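You operate a simulated robot arm through the tools that you are given. There is no shell and no other tool. Be economical: measure what you need, move in short steps, check, and stop when the job is done.

Carry out the task below with a simulated robot arm. There is one attempt and no reset: what you move stays moved.

TASK
Band the wound white spool and start the grey one on the winder.
Fine: cord lever to OFF, white spool on the black disc, press the BAND pad; grey spool on the orange turntable, lever to FEED. The other spools stay.

The check looks at the end state, three seconds after you hand in, the way a careful person would. Anything else that was tipped, shoved, dropped, spilled or broken makes it a failure.

THE ROBOT
A 6-joint arm with a two-finger parallel gripper, fixed in place. Base frame: the origin is at the foot of the arm, x ahead of it, y to its left, z up; the work surface is at about z = 812. Units: mm, degrees, N and s.
With the tool pointing down near the work surface it reaches from about 320 to 700 mm from the base axis. Its first joint turns from -166.0 to 166.0 degrees. Payload 4.1 kg.
The tool frame sits at the grasp point between the pads (the TCP): z along the fingers, y along the line on which they close. The tips reach 23 mm beyond it. Largest opening 94 mm; finger width 38, thickness 10; the body of the gripper, 54 by 96 mm, starts 39 mm behind the TCP.
Orientation is told as [roll, pitch, yaw] about the base's x, y, z axes, in that order, counted from this pose: with the fingers straight down and closing along the base's y, the tool's x points along the base's -x, its y along +y and its z along -z.

THE INTERFACE
- The arm moves only by the tool send_rows. Its argument "deltas" is one flat list of numbers, 7 for each row, row after row: the turn, a rotation vector about the tool's x, y, z in degrees, then the shift along the tool's x, y, z in mm, then the gripper command, from -1 (fully open) to 1 (shut), values between in proportion. In form: [ax, ay, az, x, y, z, fingers, ax, ay, az, x, y, z, fingers, ...]. A call has 1 to 12 rows; each row shifts and turns the commanded pose from where the row before left it, along the tool's axes as they then stand. A row lasts 0.2 s, in which the tool goes at most 50 mm and 8.6 degrees; a call with a longer step from one row to the next is refused whole, and so is a gripper value outside its range. Where a pose cannot be reached the arm comes as near as it can. A force on the tool above 40 N (or 10 N above the force at the start of the call, whichever is more), or a blocked arm, ends the call early, and 0.2 s more pass. The fingers move at their own pace (about 45 mm/s each) and stop on an object; they squeeze with about 23 N. The grip force told is the motor's: it shows also when the fingers shut on nothing. Time passes only in rows, and 0.2 s behind the last, so rows that do not move let the fingers close. It gives the time, the measured TCP pose, the force on the tool (base axes), the opening and the grip force at its end, in the units of the frame above (readings bear some noise).
- Cameras (640 x 400 px; columns grow to the right, rows downward): "scene" is fixed at [49.2, 650.5, 1565.2]; the picture's right is [-0.63, -0.77, 0.00], its down [-0.63, 0.51, -0.58] and it looks along [0.45, -0.37, -0.81] (base axes); focal length 227 px, centre (320, 200). "wrist" rides on the gripper at [86, 16, -74] in the tool frame; the picture's right is [-0.18, 0.98, 0.00], its down [-0.58, -0.11, -0.81] and it looks along [-0.79, -0.15, 0.59] (tool axes); focal length 243 px, centre (320, 200). There is no depth. A picture from a camera that has moved, and an enlarged one, comes with that camera's place and axes in the base frame and with its lens.
- get_image(camera): a new picture of that camera. The clock stands still meanwhile.
- raise_lower(by): slides the trunk up (or, below 0, down) by that many mm; the arm rides with it, the base frame stays. It gives what a move gives, with no picture.
- close_up(camera, box): a new picture of the part [left, top, right, bottom] of that camera's present view, enlarged. The clock stands still meanwhile.
- hand_in(): hands the job in; it is judged then, once.

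Go step by step. Nothing tells you positions but the pictures and the camera data: compare them with the known pose of the tool, close in by small moves and look again before you grip or let go. The budget is 120 turns and 76 pictures, counting those below and the enlarged ones. Unless the task says otherwise, let go and move clear before handing in, and close with one line.

The tools are called as name(argument=value, ...) on one line, values as JSON. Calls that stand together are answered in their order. send_rows: Moves the arm, as the interface text tells. Its arguments: {"type":"object","properties":{"deltas":{"type":"array"}},"required":["deltas"]} The other tools are called the same way: raise_lower (by) slides the trunk up or down; get_image (camera) takes a picture; close_up (camera, box) takes an enlarged picture of a part of a camera's view; hand_in () hands the job in.

At the start:

```text
clock: 0.0
ee_pos: [402.9, 147.9, 1172.1]
tool_rot: [-0.1, 0.1, 0.0]
ft_force: [-0.9, -0.7, 0.8]
finger_gap: 93.9
finger_force: 0.1
trunk travel left (down, up): [-450.0, 140.0]
```

scene: 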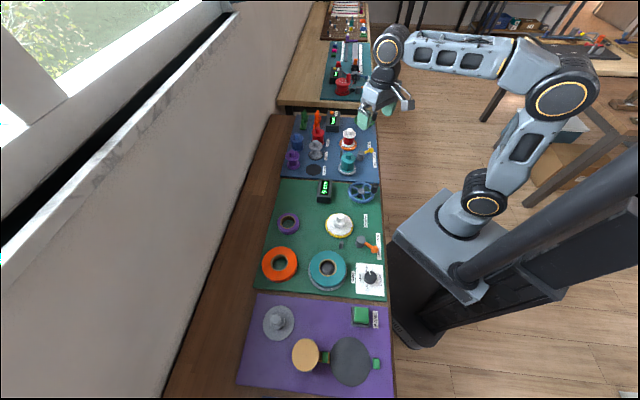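
wrist: 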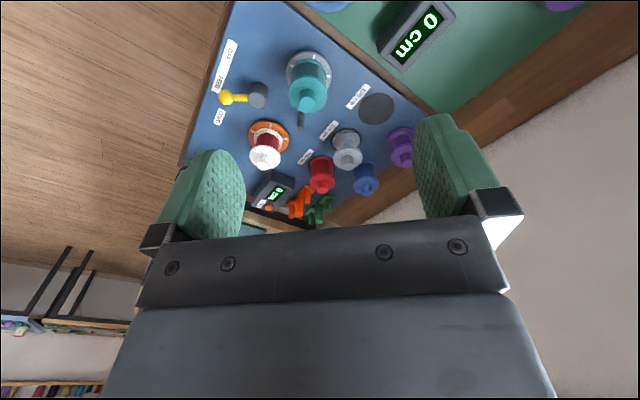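

I see a blue mat with spools (white on an orange turntable, teal, red, grey, purple, blue), a lever and labels. I'll take enlarged views first.

close_up(camera="scene", box=[270, 100, 390, 190])

close_up(camera="wrist", box=[180, 0, 440, 240])

```text
4.44 times, centred on (330, 145) of scene
camera zoom: at [49.2, 650.5, 1565.2], right [-0.63, -0.77, 0.0], down [-0.63, 0.51, -0.58], along [0.45, -0.37, -0.81], focal length 1007 px, centre (276, 444)
```

zoom: 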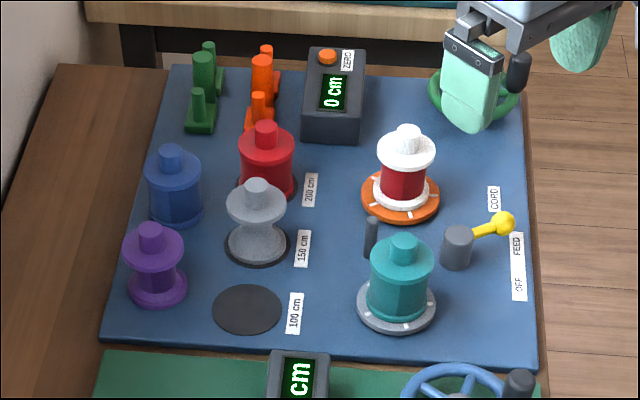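

```text
1.67 times, centred on (310, 120) of wrist
camera zoom: at [317.3, 164.8, 1245.9], right [0.18, 0.98, 0.0], down [0.58, -0.11, 0.81], along [0.79, -0.15, -0.59], focal length 404 px, centre (337, 333)
```

zoom: 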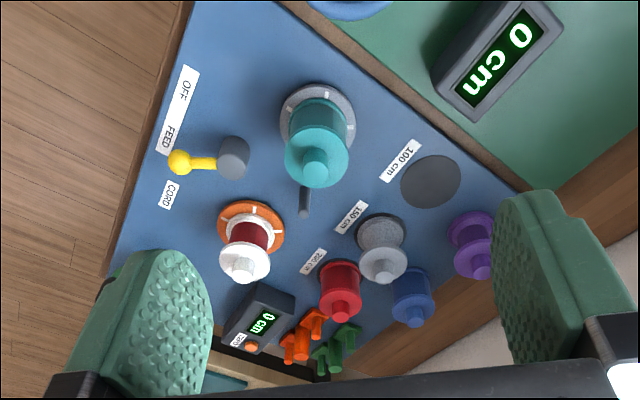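

The blue mat shows the CORD lever, a white and red spool on orange, and spools standing on length markers. I need to see the other mats too, for the BAND pad.

close_up(camera="scene", box=[240, 175, 400, 300])

close_up(camera="scene", box=[230, 285, 410, 398])

close_up(camera="scene", box=[300, 0, 400, 110])

```text
3.20 times, centred on (320, 238) of scene
camera zoom: at [49.2, 650.5, 1565.2], right [-0.63, -0.77, 0.0], down [-0.63, 0.51, -0.58], along [0.45, -0.37, -0.81], focal length 725 px, centre (320, 80)
```

zoom: 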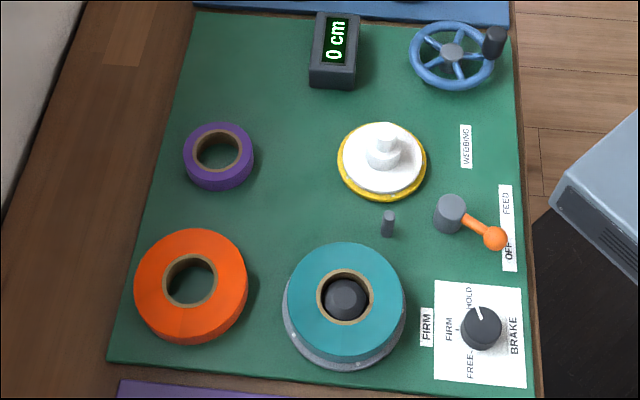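

```text
3.54 times, centred on (320, 342) of scene
camera zoom: at [49.2, 650.5, 1565.2], right [-0.63, -0.77, 0.0], down [-0.63, 0.51, -0.58], along [0.45, -0.37, -0.81], focal length 802 px, centre (320, -301)
```

zoom: 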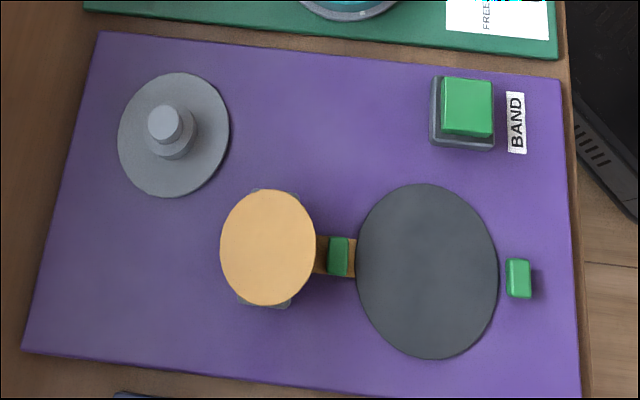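

```text
3.64 times, centred on (350, 55) of scene
camera zoom: at [49.2, 650.5, 1565.2], right [-0.63, -0.77, 0.0], down [-0.63, 0.51, -0.58], along [0.45, -0.37, -0.81], focal length 824 px, centre (211, 727)
```

zoom: 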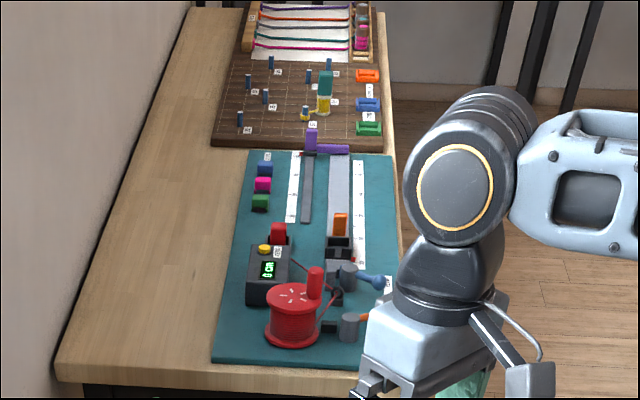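

The task fits the blue mat (cord winder, white spool wound with red cord on orange, lever now at FEED) and the purple mat (BAND pad, large black disc). I put the lever pivot near (527,20), its ball near (516,-35), the white spool near (634,-4), the grey spool near (678,162) and the band disc near (0,585). I'll move above the lever and look.

send_rows(deltas=[0, 0, 0, -14, -30, 35, 0, 0, 0, 0, -14, -30, 35, 0, 0, 0, 0, -14, -30, 35, 0, 0, 0, 0, -14, -30, 35, 0, 0, 0, 0, -14, -30, 35, 0, 0, 0, 0, 0, 0, 0, 0])

get_image(camera="wrist")

```text
clock: 1.4
ee_pos: [475.0, -2.7, 994.1]
tool_rot: [0.0, 0.0, -0.1]
ft_force: [0.2, 0.3, -0.9]
finger_gap: 47.3
finger_force: 0.1
trunk travel left (down, up): [-450.0, 140.0]
```

```text
68 pictures are left
camera wrist: at [389.4, 15.2, 1068.6], right [0.18, 0.98, 0.0], down [0.58, -0.11, 0.81], along [0.79, -0.15, -0.59], focal length 243 px, centre (320, 200)
```

wrist: 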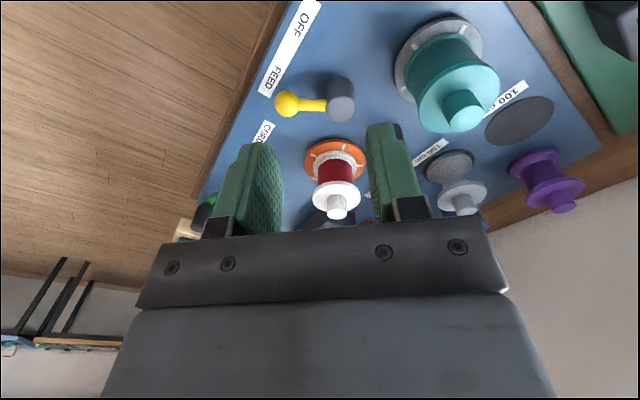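

By crossing the two views I get the ball at about (523,-45,840) and the pivot at about (531,10). With the fingers shut, I'll go down on the far side of the ball and push it round to OFF.

send_rows(deltas=[0, 0, 0, -30, -16.5, 22, 1, 0, 0, 0, -30, -16.5, 22, 1, 0, 0, 0, -29, -16.5, 22, 1, 0, 0, 0, 0, 0, 25, 1, 0, 0, 0, 0, 0, 24, 1, 0, 0, 0, 0, 0, 0, 1])

get_image(camera="wrist")

close_up(camera="scene", box=[300, 100, 400, 190])

```text
clock: 2.8
ee_pos: [562.7, -50.4, 879.4]
tool_rot: [0.0, -0.1, 0.0]
ft_force: [0.8, 0.1, 0.1]
finger_gap: 0.0
finger_force: 23.0
trunk travel left (down, up): [-450.0, 140.0]
```

```text
67 pictures are left
camera wrist: at [475.9, -32.7, 953.8], right [0.18, 0.98, 0.0], down [0.58, -0.11, 0.81], along [0.79, -0.15, -0.59], focal length 243 px, centre (320, 200)
```

wrist: 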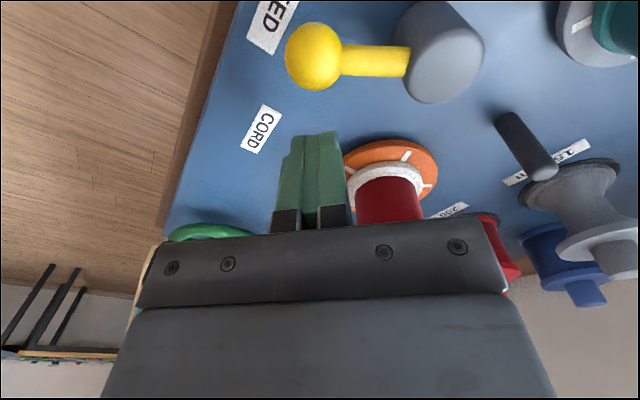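

```text
4.44 times, centred on (350, 145) of scene
camera zoom: at [49.2, 650.5, 1565.2], right [-0.63, -0.77, 0.0], down [-0.63, 0.51, -0.58], along [0.45, -0.37, -0.81], focal length 1007 px, centre (187, 444)
```

zoom: 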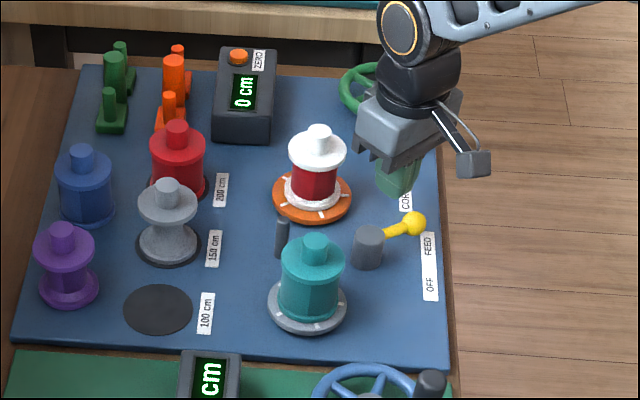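

The ball is confirmed at (523,-45,840). I'll lower and push along the arc.

send_rows(deltas=[0, 0, 0, 0, 0, 23, 1, 0, 0, 0, 10, 0, 0, 1, 0, 0, 0, 12, 0, 0, 1, 0, 0, 0, 12, 1, 0, 1, 0, 0, 0, 12, 2, 0, 1, 0, 0, 0, 10, 3, 0, 1, 0, 0, 0, 10, 5, 0, 1, 0, 0, 0, 8, 6, 0, 1, 0, 0, 0, 5, 6, 0, 1])

get_image(camera="wrist")

close_up(camera="scene", box=[300, 100, 400, 190])

```text
clock: 4.8
ee_pos: [485.1, -28.7, 858.5]
tool_rot: [0.1, 0.0, 0.0]
ft_force: [0.6, -0.2, 0.4]
finger_gap: 0.2
finger_force: 23.0
trunk travel left (down, up): [-450.0, 140.0]
```

```text
65 pictures are left
camera wrist: at [398.9, -12.0, 932.2], right [0.18, 0.98, 0.0], down [0.58, -0.11, 0.81], along [0.79, -0.15, -0.59], focal length 243 px, centre (320, 200)
```

wrist: 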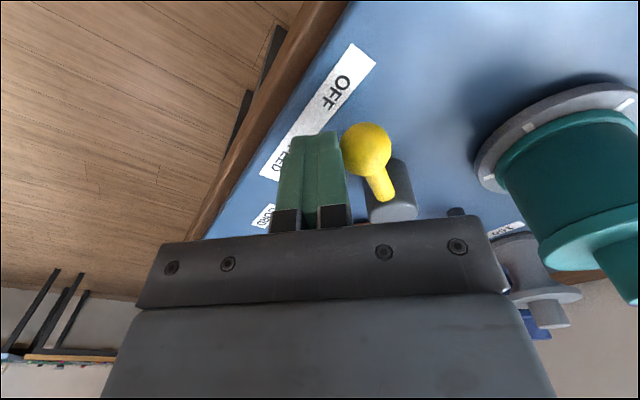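

```text
4.44 times, centred on (350, 145) of scene
camera zoom: at [49.2, 650.5, 1565.2], right [-0.63, -0.77, 0.0], down [-0.63, 0.51, -0.58], along [0.45, -0.37, -0.81], focal length 1007 px, centre (187, 444)
```

zoom: 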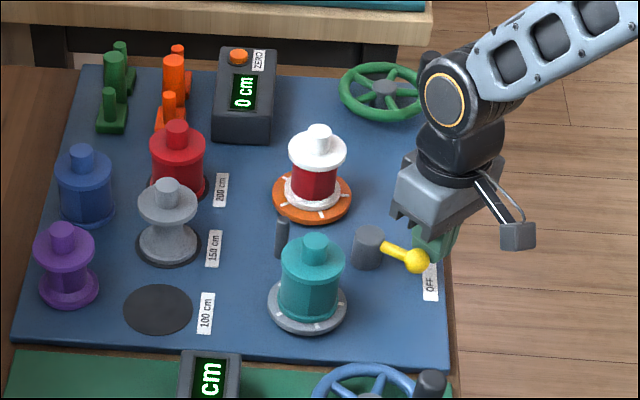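

The lever now points at OFF (about -163°, the same as the green station's OFF). I'll back away, rise, open and go above the white spool.

send_rows(deltas=[0, 0, 0, 0, -12, 0, 1, 0, 0, 0, 0, 0, -45, 1, 0, 0, 0, 0, 0, -45, 0, 0, 0, 0, -25, 5, -20, -1, 0, 0, 0, -35, 8, 0, -1, 0, 0, 0, -35, 10, 0, -1, 0, 0, 0, -20, 5, 0, -1])

get_image(camera="wrist")

close_up(camera="scene", box=[310, 100, 400, 190])

```text
clock: 6.4
ee_pos: [598.1, -13.1, 967.2]
tool_rot: [0.0, 0.0, 0.0]
ft_force: [0.7, -0.5, 0.6]
finger_gap: 93.9
finger_force: 0.0
trunk travel left (down, up): [-450.0, 140.0]
```

```text
63 pictures are left
camera wrist: at [513.1, 3.8, 1041.5], right [0.18, 0.98, 0.0], down [0.58, -0.11, 0.81], along [0.79, -0.15, -0.59], focal length 243 px, centre (320, 200)
```

wrist: 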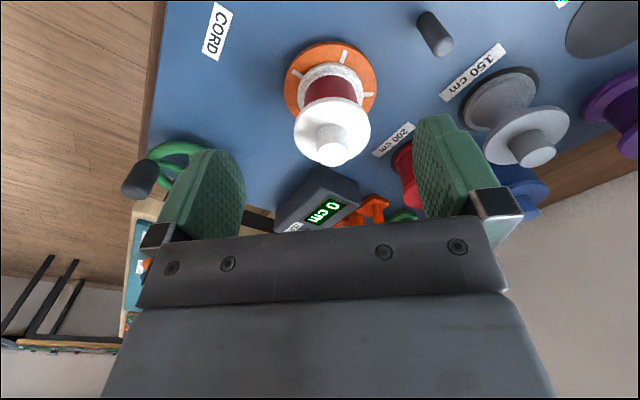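

```text
4.44 times, centred on (355, 145) of scene
camera zoom: at [49.2, 650.5, 1565.2], right [-0.63, -0.77, 0.0], down [-0.63, 0.51, -0.58], along [0.45, -0.37, -0.81], focal length 1007 px, centre (164, 444)
```

zoom: 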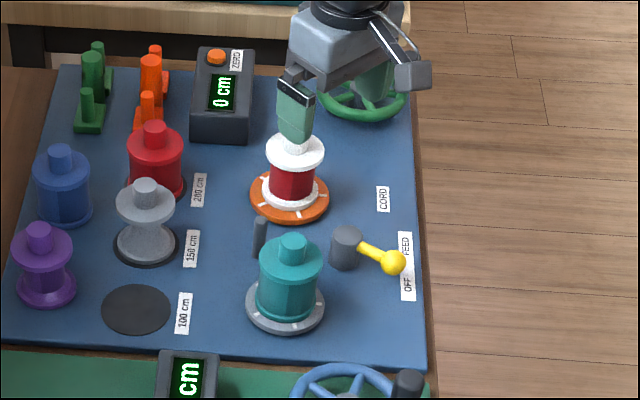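

I put the white spool at about (632,-9), flange top around z 885 and knob top around 905. I'll straddle the top flange from above, stopping partway to check.

send_rows(deltas=[0, 0, 0, -34, 4, 0, -1, 0, 0, 0, 0, 0, 25, -1, 0, 0, 0, 0, 0, 25, -1, 0, 0, 0, 0, 0, 0, -1])

get_image(camera="wrist")

close_up(camera="scene", box=[325, 110, 375, 160])

```text
clock: 7.4
ee_pos: [632.5, -8.1, 919.1]
tool_rot: [0.0, 0.0, 0.0]
ft_force: [0.1, 0.1, 0.2]
finger_gap: 94.1
finger_force: 0.1
trunk travel left (down, up): [-450.0, 140.0]
```

```text
61 pictures are left
camera wrist: at [546.0, 7.7, 993.1], right [0.18, 0.98, 0.0], down [0.58, -0.11, 0.81], along [0.79, -0.15, -0.59], focal length 243 px, centre (320, 200)
```

wrist: 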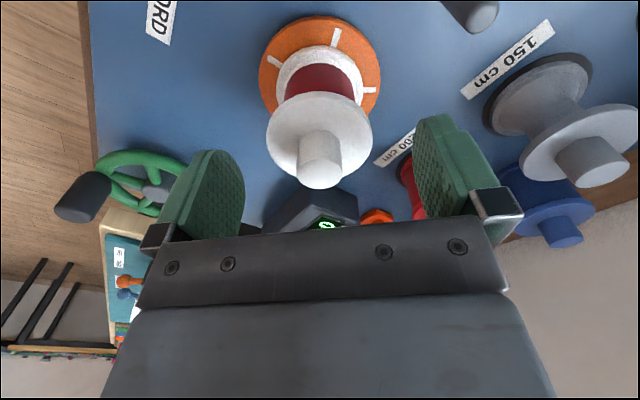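

```text
8.00 times, centred on (350, 135) of scene
camera zoom: at [49.2, 650.5, 1565.2], right [-0.63, -0.77, 0.0], down [-0.63, 0.51, -0.58], along [0.45, -0.37, -0.81], focal length 1813 px, centre (80, 720)
```

zoom: 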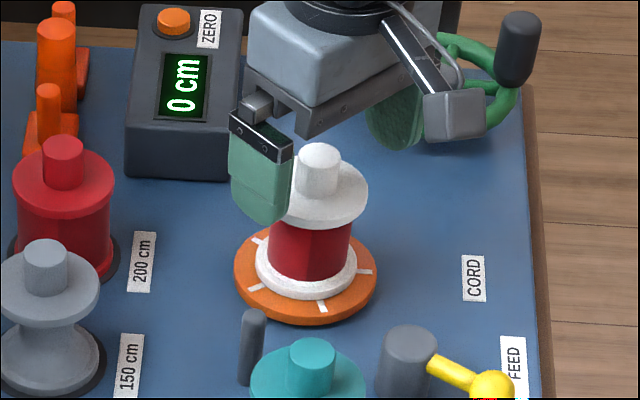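

Both fingers clear the flange and the alignment is good. I'll descend to flange height and close.

send_rows(deltas=[0, 0, 0, 0, -1, 18, -1, 0, 0, 0, 0, 0, 17, -1, 0, 0, 0, 0, 0, 0, 1, 0, 0, 0, 0, 0, 0, 1, 0, 0, 0, 0, 0, 0, 1, 0, 0, 0, 0, 0, 0, 1])

close_up(camera="scene", box=[325, 110, 375, 160])

```text
clock: 8.8
ee_pos: [632.8, -9.0, 883.7]
tool_rot: [0.0, 0.1, 0.0]
ft_force: [0.3, -5.5, 0.3]
finger_gap: 59.5
finger_force: 23.5
trunk travel left (down, up): [-450.0, 140.0]
```

```text
8.00 times, centred on (350, 135) of scene
camera zoom: at [49.2, 650.5, 1565.2], right [-0.63, -0.77, 0.0], down [-0.63, 0.51, -0.58], along [0.45, -0.37, -0.81], focal length 1813 px, centre (80, 720)
```

zoom: 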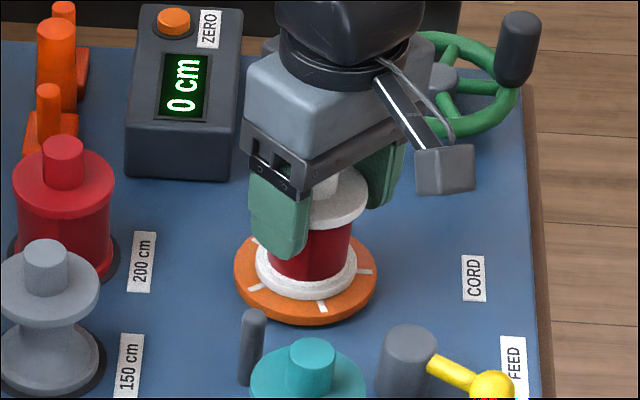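

Gripped at 59.5 mm. Now I'll lift straight up.

send_rows(deltas=[0, 0, 0, 0, 0, -10, 1, 0, 0, 0, 0, 0, -20, 1, 0, 0, 0, 0, 0, -30, 1, 0, 0, 0, 0, 0, -40, 1, 0, 0, 0, 0, 0, 0, 1])

get_image(camera="scene")

get_image(camera="wrist")

```text
clock: 10.0
ee_pos: [631.9, -11.5, 981.9]
tool_rot: [0.1, -0.1, 0.0]
ft_force: [1.0, -0.1, -1.4]
finger_gap: 59.3
finger_force: 22.8
trunk travel left (down, up): [-450.0, 140.0]
```

```text
58 pictures are left
```

scene: 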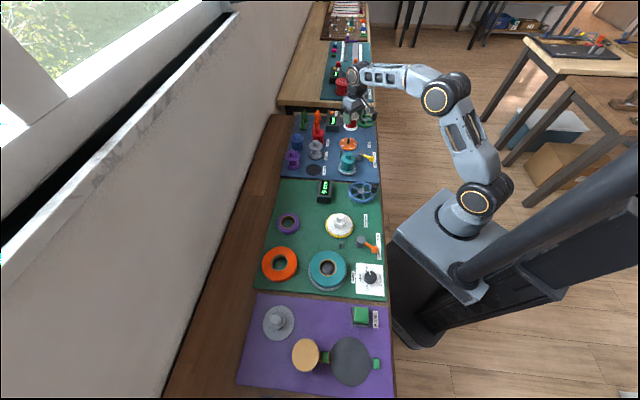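

```text
57 pictures are left
camera wrist: at [545.6, 4.9, 1055.7], right [0.18, 0.98, 0.0], down [0.58, -0.11, 0.81], along [0.79, -0.15, -0.59], focal length 243 px, centre (320, 200)
```

wrist: 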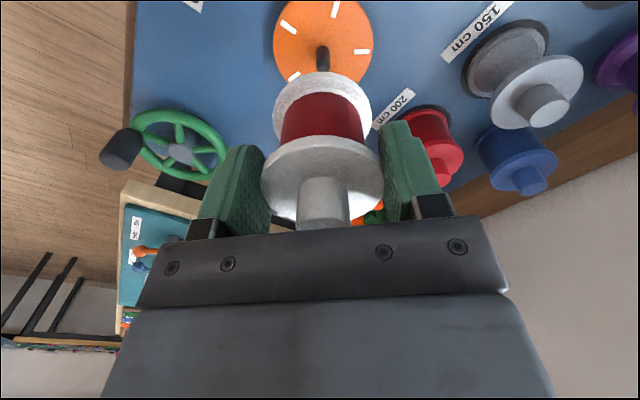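

The white spool is held and the turntable's spindle is visible, at about (634,-10). I'll swing round at this height towards the purple mat, turning the gripper to 45° so that it closes across the line of the two green jaws.

send_rows(deltas=[0, 0, -1.1, 0.4, 23, -10, 1, 0, 0, -2.2, 2, 44, 0, 1, 0, 0, -2.2, 4, 44, 0, 1, 0, 0, -2.2, 5.8, 44, 0, 1, 0, 0, -2.2, 7.5, 44, 0, 1, 0, 0, -2.2, 9.2, 44, 0, 1, 0, 0, -2.2, 11, 43.6, 0, 1, 0, 0, -2.2, 12.7, 43.2, 0, 1, 0, 0, -2.2, 14.4, 42.6, 0, 1, 0, 0, -2.2, 16, 42, 0, 1, 0, 0, -1.1, 8, 21, 0, 1])

```text
clock: 12.4
ee_pos: [471.0, 396.3, 994.6]
tool_rot: [0.0, 0.0, 22.0]
ft_force: [-0.3, 0.1, 0.2]
finger_gap: 59.3
finger_force: 22.8
trunk travel left (down, up): [-450.0, 140.0]
```

send_rows(deltas=[0, 0, -1, 15.6, 15.5, 0, 1, 0, 0, -2.1, 30.6, 31.7, 0, 1, 0, 0, -2.1, 29.4, 32.8, 0, 1, 0, 0, -2.1, 28.2, 33.8, 0, 1, 0, 0, -2.1, 27, 34.8, 0, 1, 0, 0, -2.1, 25.6, 35.7, 0, 1, 0, 0, -2.1, 24.3, 36.6, 0, 1, 0, 0, -2.1, 23, 37.5, 0, 1, 0, 0, -2.1, 21.6, 38.3, 0, 1, 0, 0, -2.1, 20.2, 39.1, 0, 1, 0, 0, -1.1, 9.7, 19.7, 0, 1])

get_image(camera="wrist")

get_image(camera="scene")

```text
clock: 14.8
ee_pos: [65.0, 566.9, 994.7]
tool_rot: [-0.1, 0.0, 43.0]
ft_force: [0.9, -0.3, -0.6]
finger_gap: 59.6
finger_force: 22.9
trunk travel left (down, up): [-450.0, 140.0]
```

```text
56 pictures are left
camera wrist: at [-10.2, 521.2, 1069.1], right [-0.54, 0.84, 0.0], down [0.5, 0.32, 0.81], along [0.68, 0.43, -0.59], focal length 243 px, centre (320, 200)
```

wrist: 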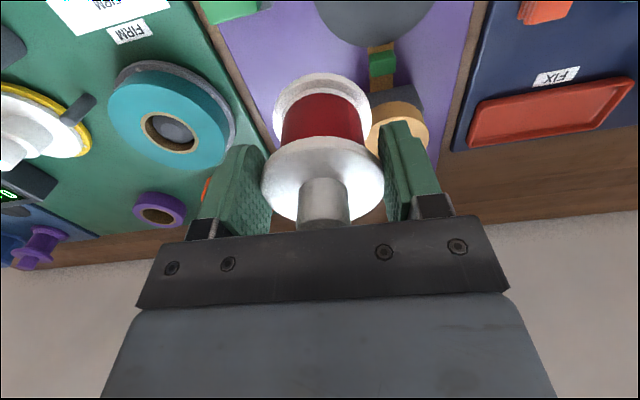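

```text
55 pictures are left
```

scene: 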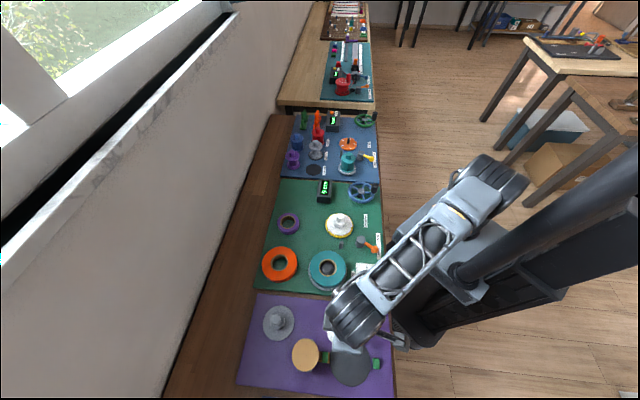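

I'm near the band station. The tan head on its base stands about z 868 near (84,670), clear of the black disc near (1,585). Next I'll move right above the disc and check.

send_rows(deltas=[0, 0, -1, 17.2, 28.4, 0, 1, 0, 0, -1, 16.4, 29, 0, 1, 0, 0, 0, 0, 0, 0, 1])

get_image(camera="wrist")

close_up(camera="scene", box=[230, 285, 410, 398])

```text
clock: 15.6
ee_pos: [-0.2, 588.2, 995.0]
tool_rot: [-0.2, 0.0, 45.0]
ft_force: [-0.8, -0.4, -0.1]
finger_gap: 59.5
finger_force: 23.3
trunk travel left (down, up): [-450.0, 140.0]
```

```text
54 pictures are left
camera wrist: at [-72.0, 538.1, 1068.7], right [-0.56, 0.83, 0.0], down [0.49, 0.33, 0.81], along [0.67, 0.45, -0.59], focal length 243 px, centre (320, 200)
```

wrist: 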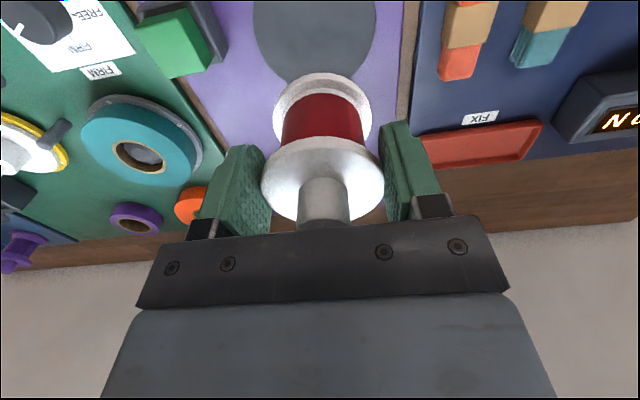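

```text
3.54 times, centred on (320, 342) of scene
camera zoom: at [49.2, 650.5, 1565.2], right [-0.63, -0.77, 0.0], down [-0.63, 0.51, -0.58], along [0.45, -0.37, -0.81], focal length 802 px, centre (320, -301)
```

zoom: 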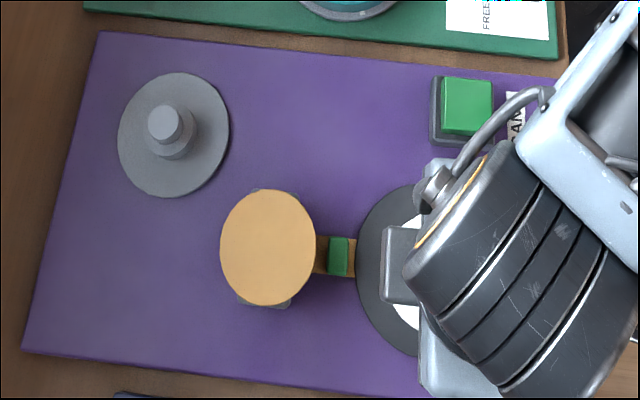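

The wrist view puts the disc centre at about (2,583), with the spool centred in the gripper. I'll shift a little and descend to just above.

send_rows(deltas=[0, 0, 0, 2, -5, 20, 1, 0, 0, 0, 0, 0, 30, 1, 0, 0, 0, 0, 0, 30, 1, 0, 0, 0, 0, 0, 15, 1, 0, 0, 0, 0, 0, 0, 1])

get_image(camera="wrist")

close_up(camera="scene", box=[290, 310, 400, 398])

```text
clock: 16.8
ee_pos: [2.8, 582.6, 896.4]
tool_rot: [0.0, 0.1, 44.9]
ft_force: [-0.1, -0.6, -0.9]
finger_gap: 59.4
finger_force: 23.0
trunk travel left (down, up): [-450.0, 140.0]
```

```text
52 pictures are left
camera wrist: at [-69.6, 532.3, 970.4], right [-0.56, 0.83, 0.0], down [0.49, 0.33, 0.81], along [0.67, 0.46, -0.59], focal length 243 px, centre (320, 200)
```

wrist: 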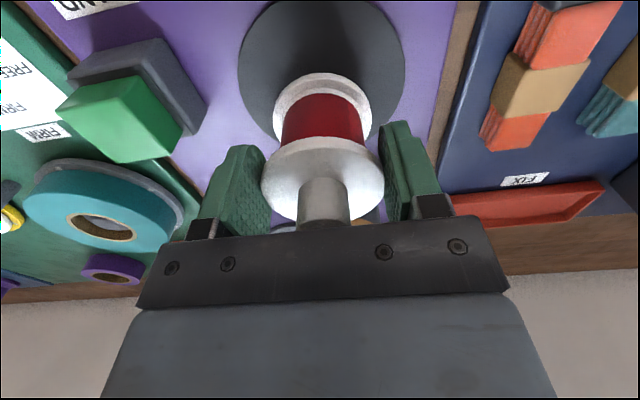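

```text
4.55 times, centred on (345, 354) of scene
camera zoom: at [49.2, 650.5, 1565.2], right [-0.63, -0.77, 0.0], down [-0.63, 0.51, -0.58], along [0.45, -0.37, -0.81], focal length 1030 px, centre (206, -500)
```

zoom: 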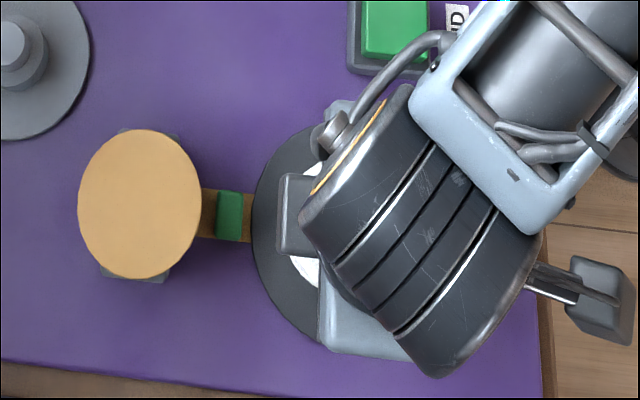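

Disc and spool are concentric in the view. I'll lower slowly and watch the force.

send_rows(deltas=[0, 0, 0, 0, 0, 4, 1, 0, 0, 0, 0, 0, 4, 1, 0, 0, 0, 0, 0, 2, 1, 0, 0, 0, 0, 0, 2, 1, 0, 0, 0, 0, 0, 0, 1])

```text
clock: 18.0
ee_pos: [4.2, 581.1, 884.7]
tool_rot: [0.0, 0.0, 45.0]
ft_force: [-0.3, 0.5, -0.6]
finger_gap: 59.5
finger_force: 22.4
trunk travel left (down, up): [-450.0, 140.0]
```

send_rows(deltas=[0, 0, 0, 0, 0, 1.5, 1, 0, 0, 0, 0, 0, 1.5, 1, 0, 0, 0, 0, 0, 1, 1])

close_up(camera="wrist", box=[220, 40, 420, 240])

```text
clock: 18.8
ee_pos: [3.5, 580.5, 883.4]
tool_rot: [-0.1, 0.1, 45.0]
ft_force: [0.5, -0.1, -0.3]
finger_gap: 59.5
finger_force: 22.7
trunk travel left (down, up): [-450.0, 140.0]
```

```text
2.00 times, centred on (320, 140) of wrist
camera zoom: at [-68.7, 530.6, 956.7], right [-0.56, 0.83, 0.0], down [0.49, 0.33, 0.81], along [0.67, 0.46, -0.59], focal length 485 px, centre (320, 320)
```

zoom: 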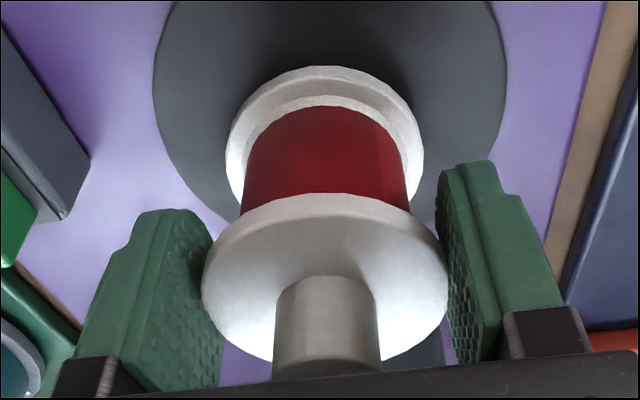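

send_rows(deltas=[0, 0, 0, 0, 0, 1.5, 1, 0, 0, 0, 0, 0, 1.5, 1, 0, 0, 0, 0, 0, 0, 1])

```text
clock: 19.6
ee_pos: [2.8, 580.5, 880.6]
tool_rot: [0.0, 0.1, 45.0]
ft_force: [0.4, -0.4, 0.0]
finger_gap: 59.6
finger_force: 23.0
trunk travel left (down, up): [-450.0, 140.0]
```

send_rows(deltas=[0, 0, 0, 0, 0, 1.5, 1, 0, 0, 0, 0, 0, 1.5, 1, 0, 0, 0, 0, 0, 0, 1])

```text
clock: 20.4
ee_pos: [1.3, 580.5, 876.1]
tool_rot: [-0.1, 0.0, 44.9]
ft_force: [0.1, 0.0, -0.9]
finger_gap: 59.6
finger_force: 23.3
trunk travel left (down, up): [-450.0, 140.0]
```

send_rows(deltas=[0, 0, 0, 0, 0, 1.5, 1, 0, 0, 0, 0, 0, 1.5, 1, 0, 0, 0, 0, 0, 0, 1])

close_up(camera="wrist", box=[220, 40, 420, 240])

```text
clock: 21.2
ee_pos: [2.3, 581.6, 875.1]
tool_rot: [0.2, -0.2, 45.1]
ft_force: [-0.2, 3.3, 17.3]
finger_gap: 59.5
finger_force: 23.3
trunk travel left (down, up): [-450.0, 140.0]
```

```text
2.00 times, centred on (320, 140) of wrist
camera zoom: at [-69.9, 531.6, 949.8], right [-0.56, 0.83, 0.0], down [0.49, 0.33, 0.81], along [0.67, 0.46, -0.59], focal length 485 px, centre (320, 320)
```

zoom: 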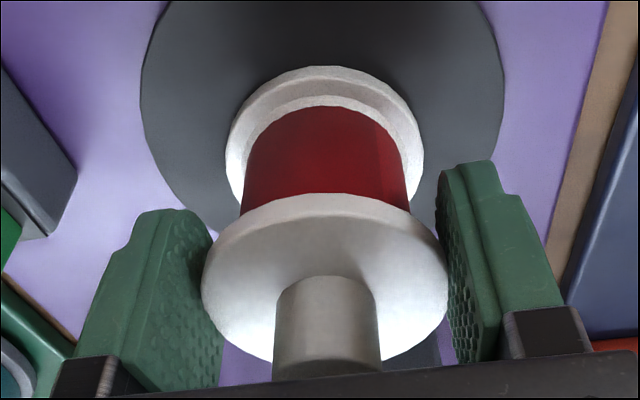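

Contact at 17 N with the spool centred on the disc. I'll release and rise straight up.

send_rows(deltas=[0, 0, 0, 0, 0, -1.5, 0.2, 0, 0, 0, 0, 0, 0, -0.6, 0, 0, 0, 0, 0, 0, -1, 0, 0, 0, 0, 0, 0, -1, 0, 0, 0, 0, 0, -25, -1, 0, 0, 0, 0, 0, -45, -1, 0, 0, 0, 0, 0, -40, -1])

get_image(camera="wrist")

```text
clock: 22.8
ee_pos: [4.1, 581.1, 984.8]
tool_rot: [-0.1, 0.1, 45.0]
ft_force: [0.7, 0.7, 0.0]
finger_gap: 94.0
finger_force: 0.2
trunk travel left (down, up): [-450.0, 140.0]
```

```text
48 pictures are left
camera wrist: at [-67.9, 531.1, 1059.7], right [-0.56, 0.83, 0.0], down [0.49, 0.33, 0.81], along [0.67, 0.46, -0.59], focal length 243 px, centre (320, 200)
```

wrist: 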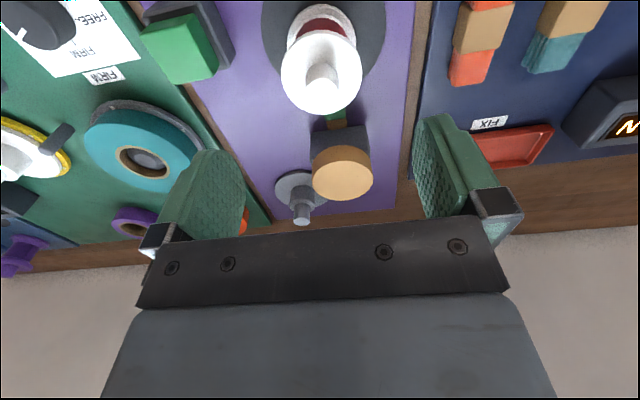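

The spool stands upright on the disc. Next is the BAND pad at about (61,488), top near z 850: fingers shut, move above it and look.

send_rows(deltas=[0, 0, 0, 8.5, -35, 0, 1, 0, 0, 0, 8.5, -35, 0, 1, 0, 0, 0, 8.5, -36, 20, 1, 0, 0, 0, 0, 0, 35, 1, 0, 0, 0, 0, 0, 15, 1, 0, 0, 0, 0, 0, 0, 1])

get_image(camera="wrist")

close_up(camera="scene", box=[290, 290, 400, 398])

```text
clock: 24.2
ee_pos: [62.1, 486.9, 912.7]
tool_rot: [0.0, 0.1, 44.9]
ft_force: [0.2, -0.5, -0.3]
finger_gap: 0.0
finger_force: 23.3
trunk travel left (down, up): [-450.0, 140.0]
```

```text
47 pictures are left
camera wrist: at [-10.1, 438.7, 988.1], right [-0.56, 0.83, 0.0], down [0.49, 0.33, 0.81], along [0.67, 0.46, -0.59], focal length 243 px, centre (320, 200)
```

wrist: 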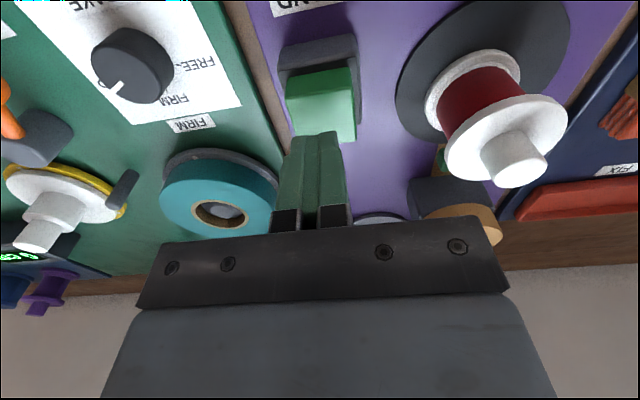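

```text
3.70 times, centred on (345, 344) of scene
camera zoom: at [49.2, 650.5, 1565.2], right [-0.63, -0.77, 0.0], down [-0.63, 0.51, -0.58], along [0.45, -0.37, -0.81], focal length 839 px, centre (227, -333)
```

zoom: 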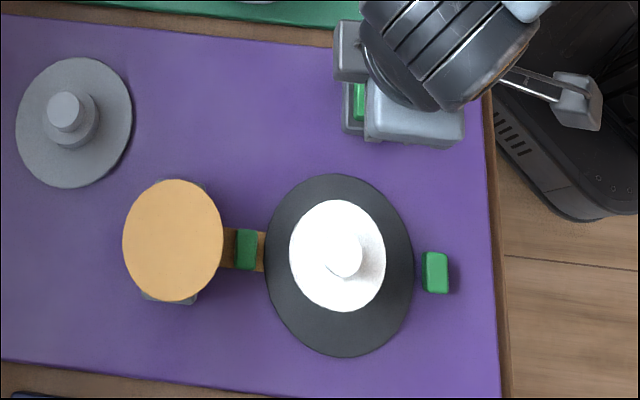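

The finger sits over the near-centre of the pad, but the spool looks slightly off the disc's centre. I'll measure that closely before pressing.

close_up(camera="scene", box=[310, 330, 390, 390])

```text
6.67 times, centred on (350, 360) of scene
camera zoom: at [49.2, 650.5, 1565.2], right [-0.63, -0.77, 0.0], down [-0.63, 0.51, -0.58], along [0.45, -0.37, -0.81], focal length 1511 px, centre (120, -867)
```

zoom: 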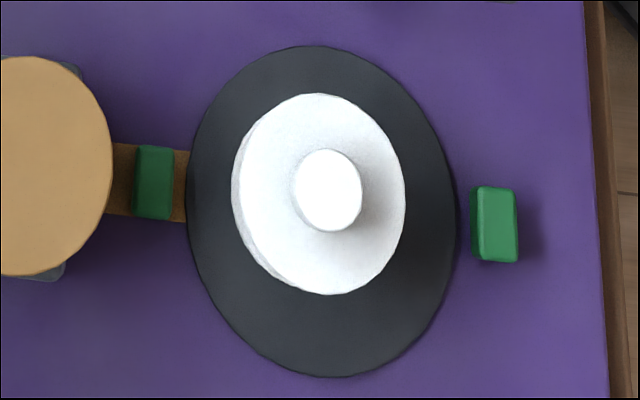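

The spool is about 5 mm off centre on a 109 mm disc, which is well seated. The finger is over the pad centre, so I'll press down.

send_rows(deltas=[0, 0, 0, 0, 0, 20, 1, 0, 0, 0, 0, 0, 12, 1, 0, 0, 0, 0, 0, 3, 1, 0, 0, 0, 0, 0, 3, 1, 0, 0, 0, 0, 0, 3, 1, 0, 0, 0, 0, 0, 2, 1])

close_up(camera="scene", box=[290, 290, 400, 398])

```text
clock: 25.6
ee_pos: [60.0, 488.2, 873.0]
tool_rot: [0.0, -0.1, 45.0]
ft_force: [7.2, 2.5, 16.7]
finger_gap: 0.0
finger_force: 23.1
trunk travel left (down, up): [-450.0, 140.0]
```

```text
3.70 times, centred on (345, 344) of scene
camera zoom: at [49.2, 650.5, 1565.2], right [-0.63, -0.77, 0.0], down [-0.63, 0.51, -0.58], along [0.45, -0.37, -0.81], focal length 839 px, centre (227, -333)
```

zoom: 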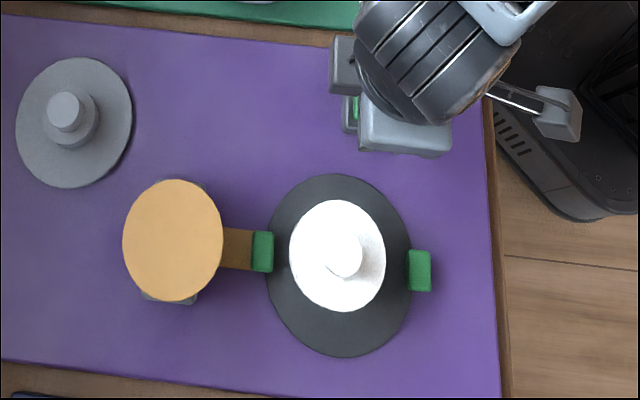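

The press works: the green jaws are closing in. I'll hold it a moment and look again.

send_rows(deltas=[0, 0, 0, 0, 0, 1, 1, 0, 0, 0, 0, 0, 0, 1, 0, 0, 0, 0, 0, 0, 1])

close_up(camera="scene", box=[290, 290, 400, 398])

```text
clock: 26.4
ee_pos: [60.3, 487.7, 873.6]
tool_rot: [0.1, -0.1, 44.9]
ft_force: [4.6, 7.8, 19.6]
finger_gap: 0.0
finger_force: 23.1
trunk travel left (down, up): [-450.0, 140.0]
```

```text
3.70 times, centred on (345, 344) of scene
camera zoom: at [49.2, 650.5, 1565.2], right [-0.63, -0.77, 0.0], down [-0.63, 0.51, -0.58], along [0.45, -0.37, -0.81], focal length 839 px, centre (227, -333)
```

zoom: 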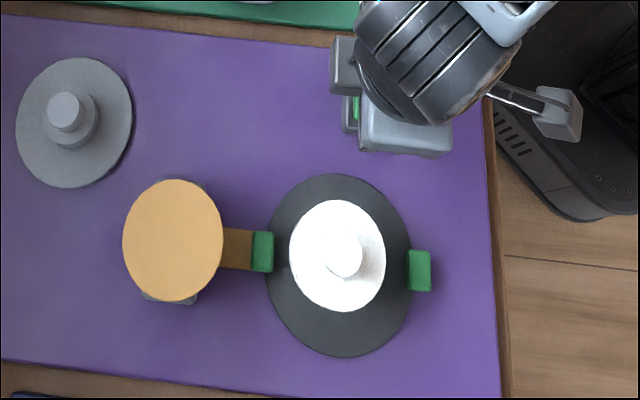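

send_rows(deltas=[0, 0, 0, 0, 0, -15, 1, 0, 0, 0, 0, 0, -45, 1, 0, 0, 0, 0, 0, -45, 0, 0, 0, 0, 0, 0, 0, -1])

close_up(camera="scene", box=[290, 290, 400, 398])

get_image(camera="wrist")

```text
clock: 27.4
ee_pos: [62.4, 486.6, 976.4]
tool_rot: [-0.1, 0.2, 45.1]
ft_force: [0.5, 0.0, 0.2]
finger_gap: 49.9
finger_force: 0.1
trunk travel left (down, up): [-450.0, 140.0]
```

```text
3.70 times, centred on (345, 344) of scene
camera zoom: at [49.2, 650.5, 1565.2], right [-0.63, -0.77, 0.0], down [-0.63, 0.51, -0.58], along [0.45, -0.37, -0.81], focal length 839 px, centre (227, -333)
```

zoom: 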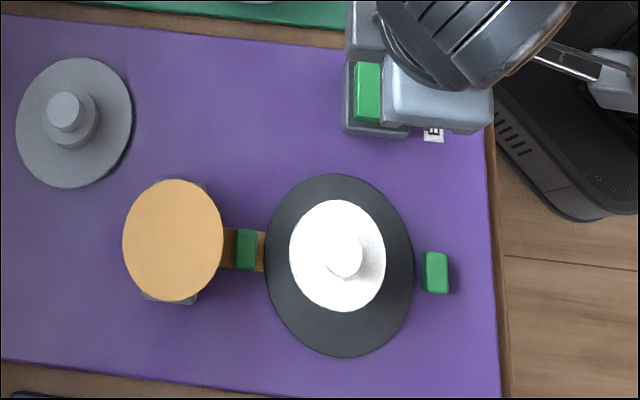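

```text
41 pictures are left
camera wrist: at [-10.1, 437.3, 1051.1], right [-0.57, 0.82, 0.0], down [0.49, 0.34, 0.81], along [0.67, 0.45, -0.59], focal length 243 px, centre (320, 200)
```

wrist: 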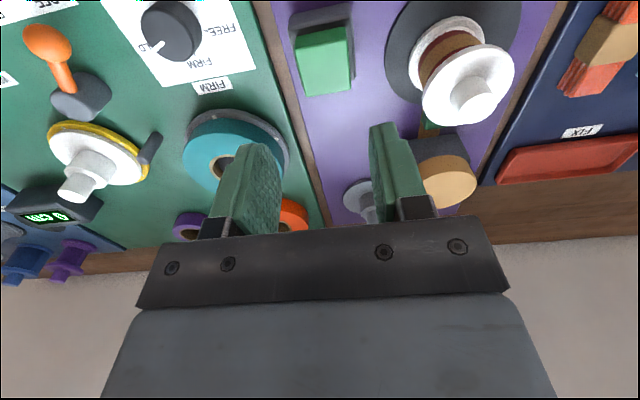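

A tan band is now round the white spool, so banding worked. I'll swing back to the blue mat for the grey spool.

send_rows(deltas=[0, 0, 2.3, -23.2, -35, -15, -1, 0, 0, 2.3, -24.6, -34.1, 0, -1, 0, 0, 2.3, -25.9, -33, 0, -1, 0, 0, 2.3, -27.2, -32, 0, -1, 0, 0, 2.3, -28.5, -30.9, 0, -1, 0, 0, 2.3, -29.7, -29.7, 0, -1, 0, 0, 2.3, -30.9, -28.5, 0, -1, 0, 0, 2.3, -32, -27.2, 0, -1, 0, 0, 2.3, -33, -25.9, 0, -1, 0, 0, 2.3, -34.1, -24.6, 0, -1])

```text
clock: 29.6
ee_pos: [473.1, 404.4, 990.6]
tool_rot: [0.0, 0.0, 22.0]
ft_force: [-0.3, 0.0, 0.9]
finger_gap: 94.2
finger_force: 0.0
trunk travel left (down, up): [-450.0, 140.0]
```

send_rows(deltas=[0, 0, 3.15, -7.6, -40.3, 0, -1, 0, 0, 3.15, -9.8, -39.8, 0, -1, 0, 0, 3.15, -12, -39.2, 0, -1, 0, 0, 3.15, -14.1, -38.5, 0, -1, 0, 0, 3.15, -16.2, -37.7, 0, -1, 0, 0, 3.15, -18.2, -36.7, 0, -1, 0, 0, 3.1, -20.2, -35.7, 0, -1, 0, 0, 0, 0, 0, 0, -1])

get_image(camera="wrist")

close_up(camera="scene", box=[280, 120, 360, 190])

```text
clock: 31.4
ee_pos: [628.4, 162.2, 991.6]
tool_rot: [0.0, -0.1, -0.1]
ft_force: [0.4, -0.2, 0.1]
finger_gap: 94.0
finger_force: 0.1
trunk travel left (down, up): [-450.0, 140.0]
```

```text
40 pictures are left
camera wrist: at [542.2, 178.1, 1065.6], right [0.18, 0.98, 0.0], down [0.58, -0.11, 0.81], along [0.79, -0.15, -0.59], focal length 243 px, centre (320, 200)
```

wrist: 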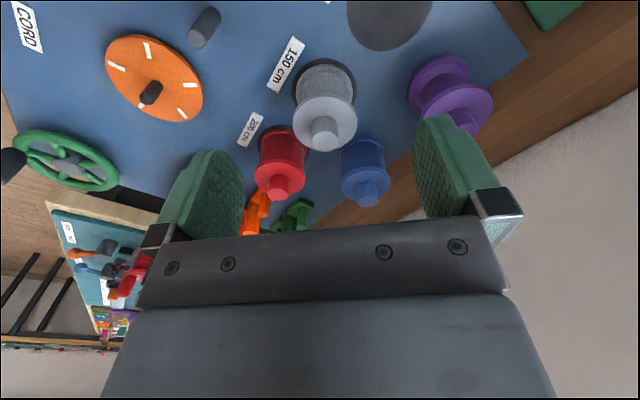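

```text
5.71 times, centred on (320, 155) of scene
camera zoom: at [49.2, 650.5, 1565.2], right [-0.63, -0.77, 0.0], down [-0.63, 0.51, -0.58], along [0.45, -0.37, -0.81], focal length 1295 px, centre (320, 457)
```

zoom: 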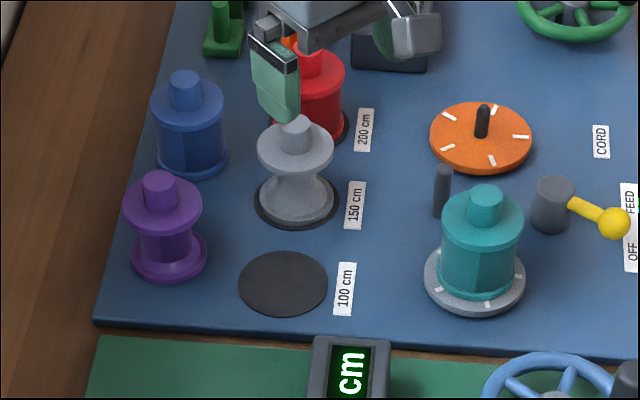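

The grey spool's centre is at about (679,157), right at the reach limit. I'll move above it and see whether the arm gets there.

send_rows(deltas=[0, 0, 0, -25, -2.5, 20, -1, 0, 0, 0, -25, -2.5, 20, -1, 0, 0, 0, 0, 0, 25, -1, 0, 0, 0, 0, 0, 0, -1])

get_image(camera="wrist")

close_up(camera="scene", box=[280, 120, 360, 190])

```text
clock: 32.4
ee_pos: [678.5, 157.9, 925.4]
tool_rot: [0.0, 0.1, 0.0]
ft_force: [0.2, 0.4, -0.8]
finger_gap: 94.1
finger_force: 0.1
trunk travel left (down, up): [-450.0, 140.0]
```

```text
38 pictures are left
camera wrist: at [592.3, 173.3, 1000.5], right [0.18, 0.98, 0.0], down [0.58, -0.11, 0.81], along [0.79, -0.15, -0.59], focal length 243 px, centre (320, 200)
```

wrist: 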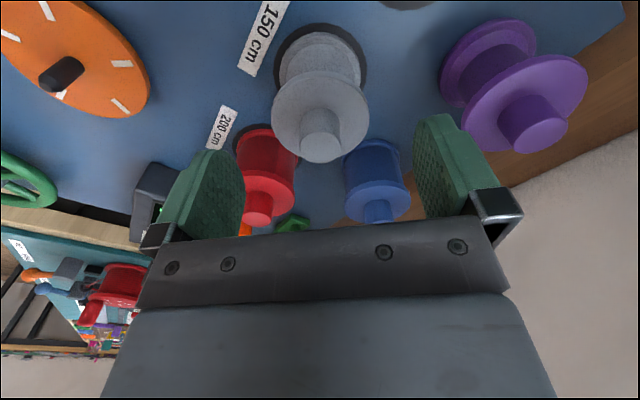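

```text
5.71 times, centred on (320, 155) of scene
camera zoom: at [49.2, 650.5, 1565.2], right [-0.63, -0.77, 0.0], down [-0.63, 0.51, -0.58], along [0.45, -0.37, -0.81], focal length 1295 px, centre (320, 457)
```

zoom: 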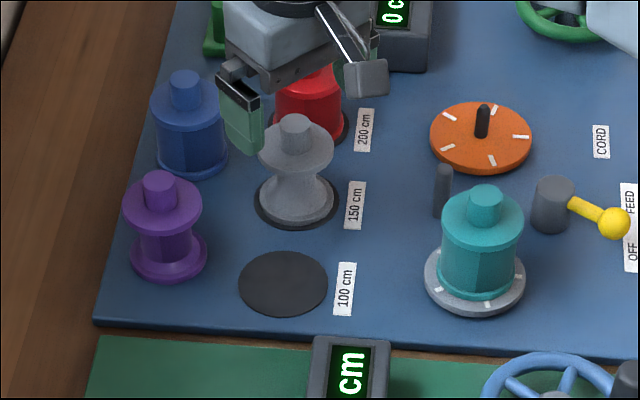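

The arm reaches. The red spool, near (730,101), would come too close to a finger at this angle, so I'll turn the gripper to yaw -32°, where both fingers have free space.

send_rows(deltas=[0, 0, 8, 0, 0, 0, -1, 0, 0, 8, 0, 0, 0, -1, 0, 0, 8, 0, 0, 0, -1, 0, 0, 8, 0, 0, 0, -1, 0, 0, 0, 0, 0, 10, -1])

get_image(camera="wrist")

close_up(camera="scene", box=[290, 125, 340, 165])

```text
clock: 33.6
ee_pos: [677.7, 158.1, 915.9]
tool_rot: [0.1, 0.1, -32.1]
ft_force: [0.4, -0.3, -0.4]
finger_gap: 93.7
finger_force: 0.1
trunk travel left (down, up): [-450.0, 140.0]
```

```text
36 pictures are left
camera wrist: at [613.2, 217.6, 990.7], right [0.68, 0.73, 0.0], down [0.43, -0.4, 0.81], along [0.59, -0.55, -0.59], focal length 243 px, centre (320, 200)
```

wrist: 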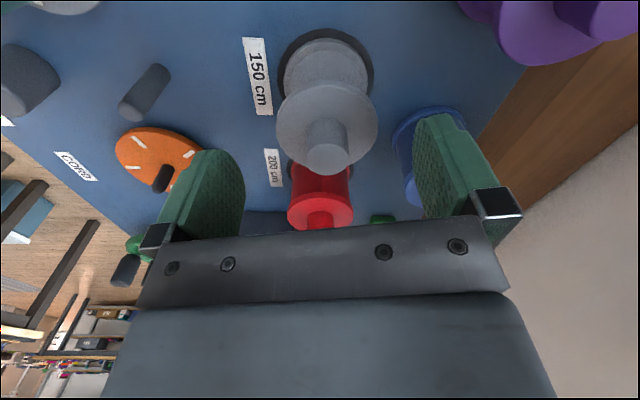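

```text
10.00 times, centred on (315, 145) of scene
camera zoom: at [49.2, 650.5, 1565.2], right [-0.63, -0.77, 0.0], down [-0.63, 0.51, -0.58], along [0.45, -0.37, -0.81], focal length 2266 px, centre (370, 750)
```

zoom: 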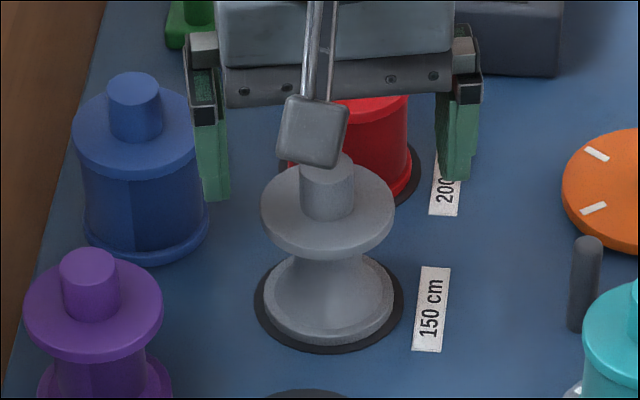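

The centring is good. To leave more room to the blue spool I'll ease the yaw to about -21°, narrow the opening to 80 mm, then look again lower down.

send_rows(deltas=[0, 0, -5.5, 0, 0, 0, -0.7, 0, 0, -5.5, -0.7, 1.9, 0, -0.7, 0, 0, 0, 0, 0, 10, -0.7])

get_image(camera="wrist")

close_up(camera="scene", box=[290, 125, 340, 165])

```text
clock: 34.4
ee_pos: [678.8, 159.1, 906.6]
tool_rot: [0.0, 0.0, -20.9]
ft_force: [0.7, -1.1, 0.2]
finger_gap: 80.2
finger_force: 0.0
trunk travel left (down, up): [-450.0, 140.0]
```

```text
34 pictures are left
camera wrist: at [604.6, 205.9, 980.1], right [0.52, 0.85, 0.0], down [0.5, -0.31, 0.81], along [0.69, -0.42, -0.59], focal length 243 px, centre (320, 200)
```

wrist: 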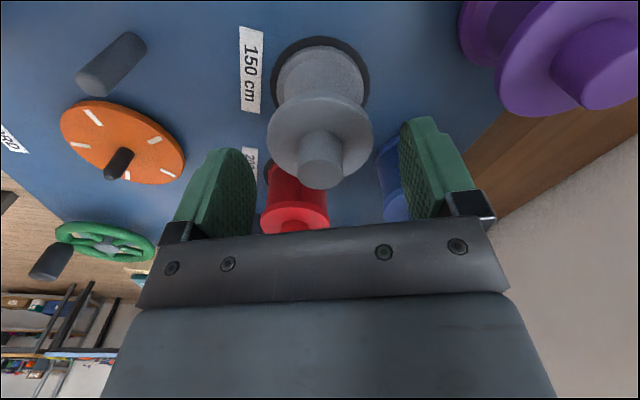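

```text
10.00 times, centred on (315, 145) of scene
camera zoom: at [49.2, 650.5, 1565.2], right [-0.63, -0.77, 0.0], down [-0.63, 0.51, -0.58], along [0.45, -0.37, -0.81], focal length 2266 px, centre (370, 750)
```

zoom: 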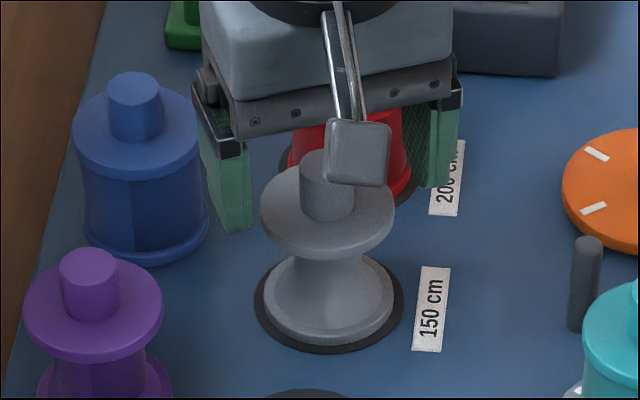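

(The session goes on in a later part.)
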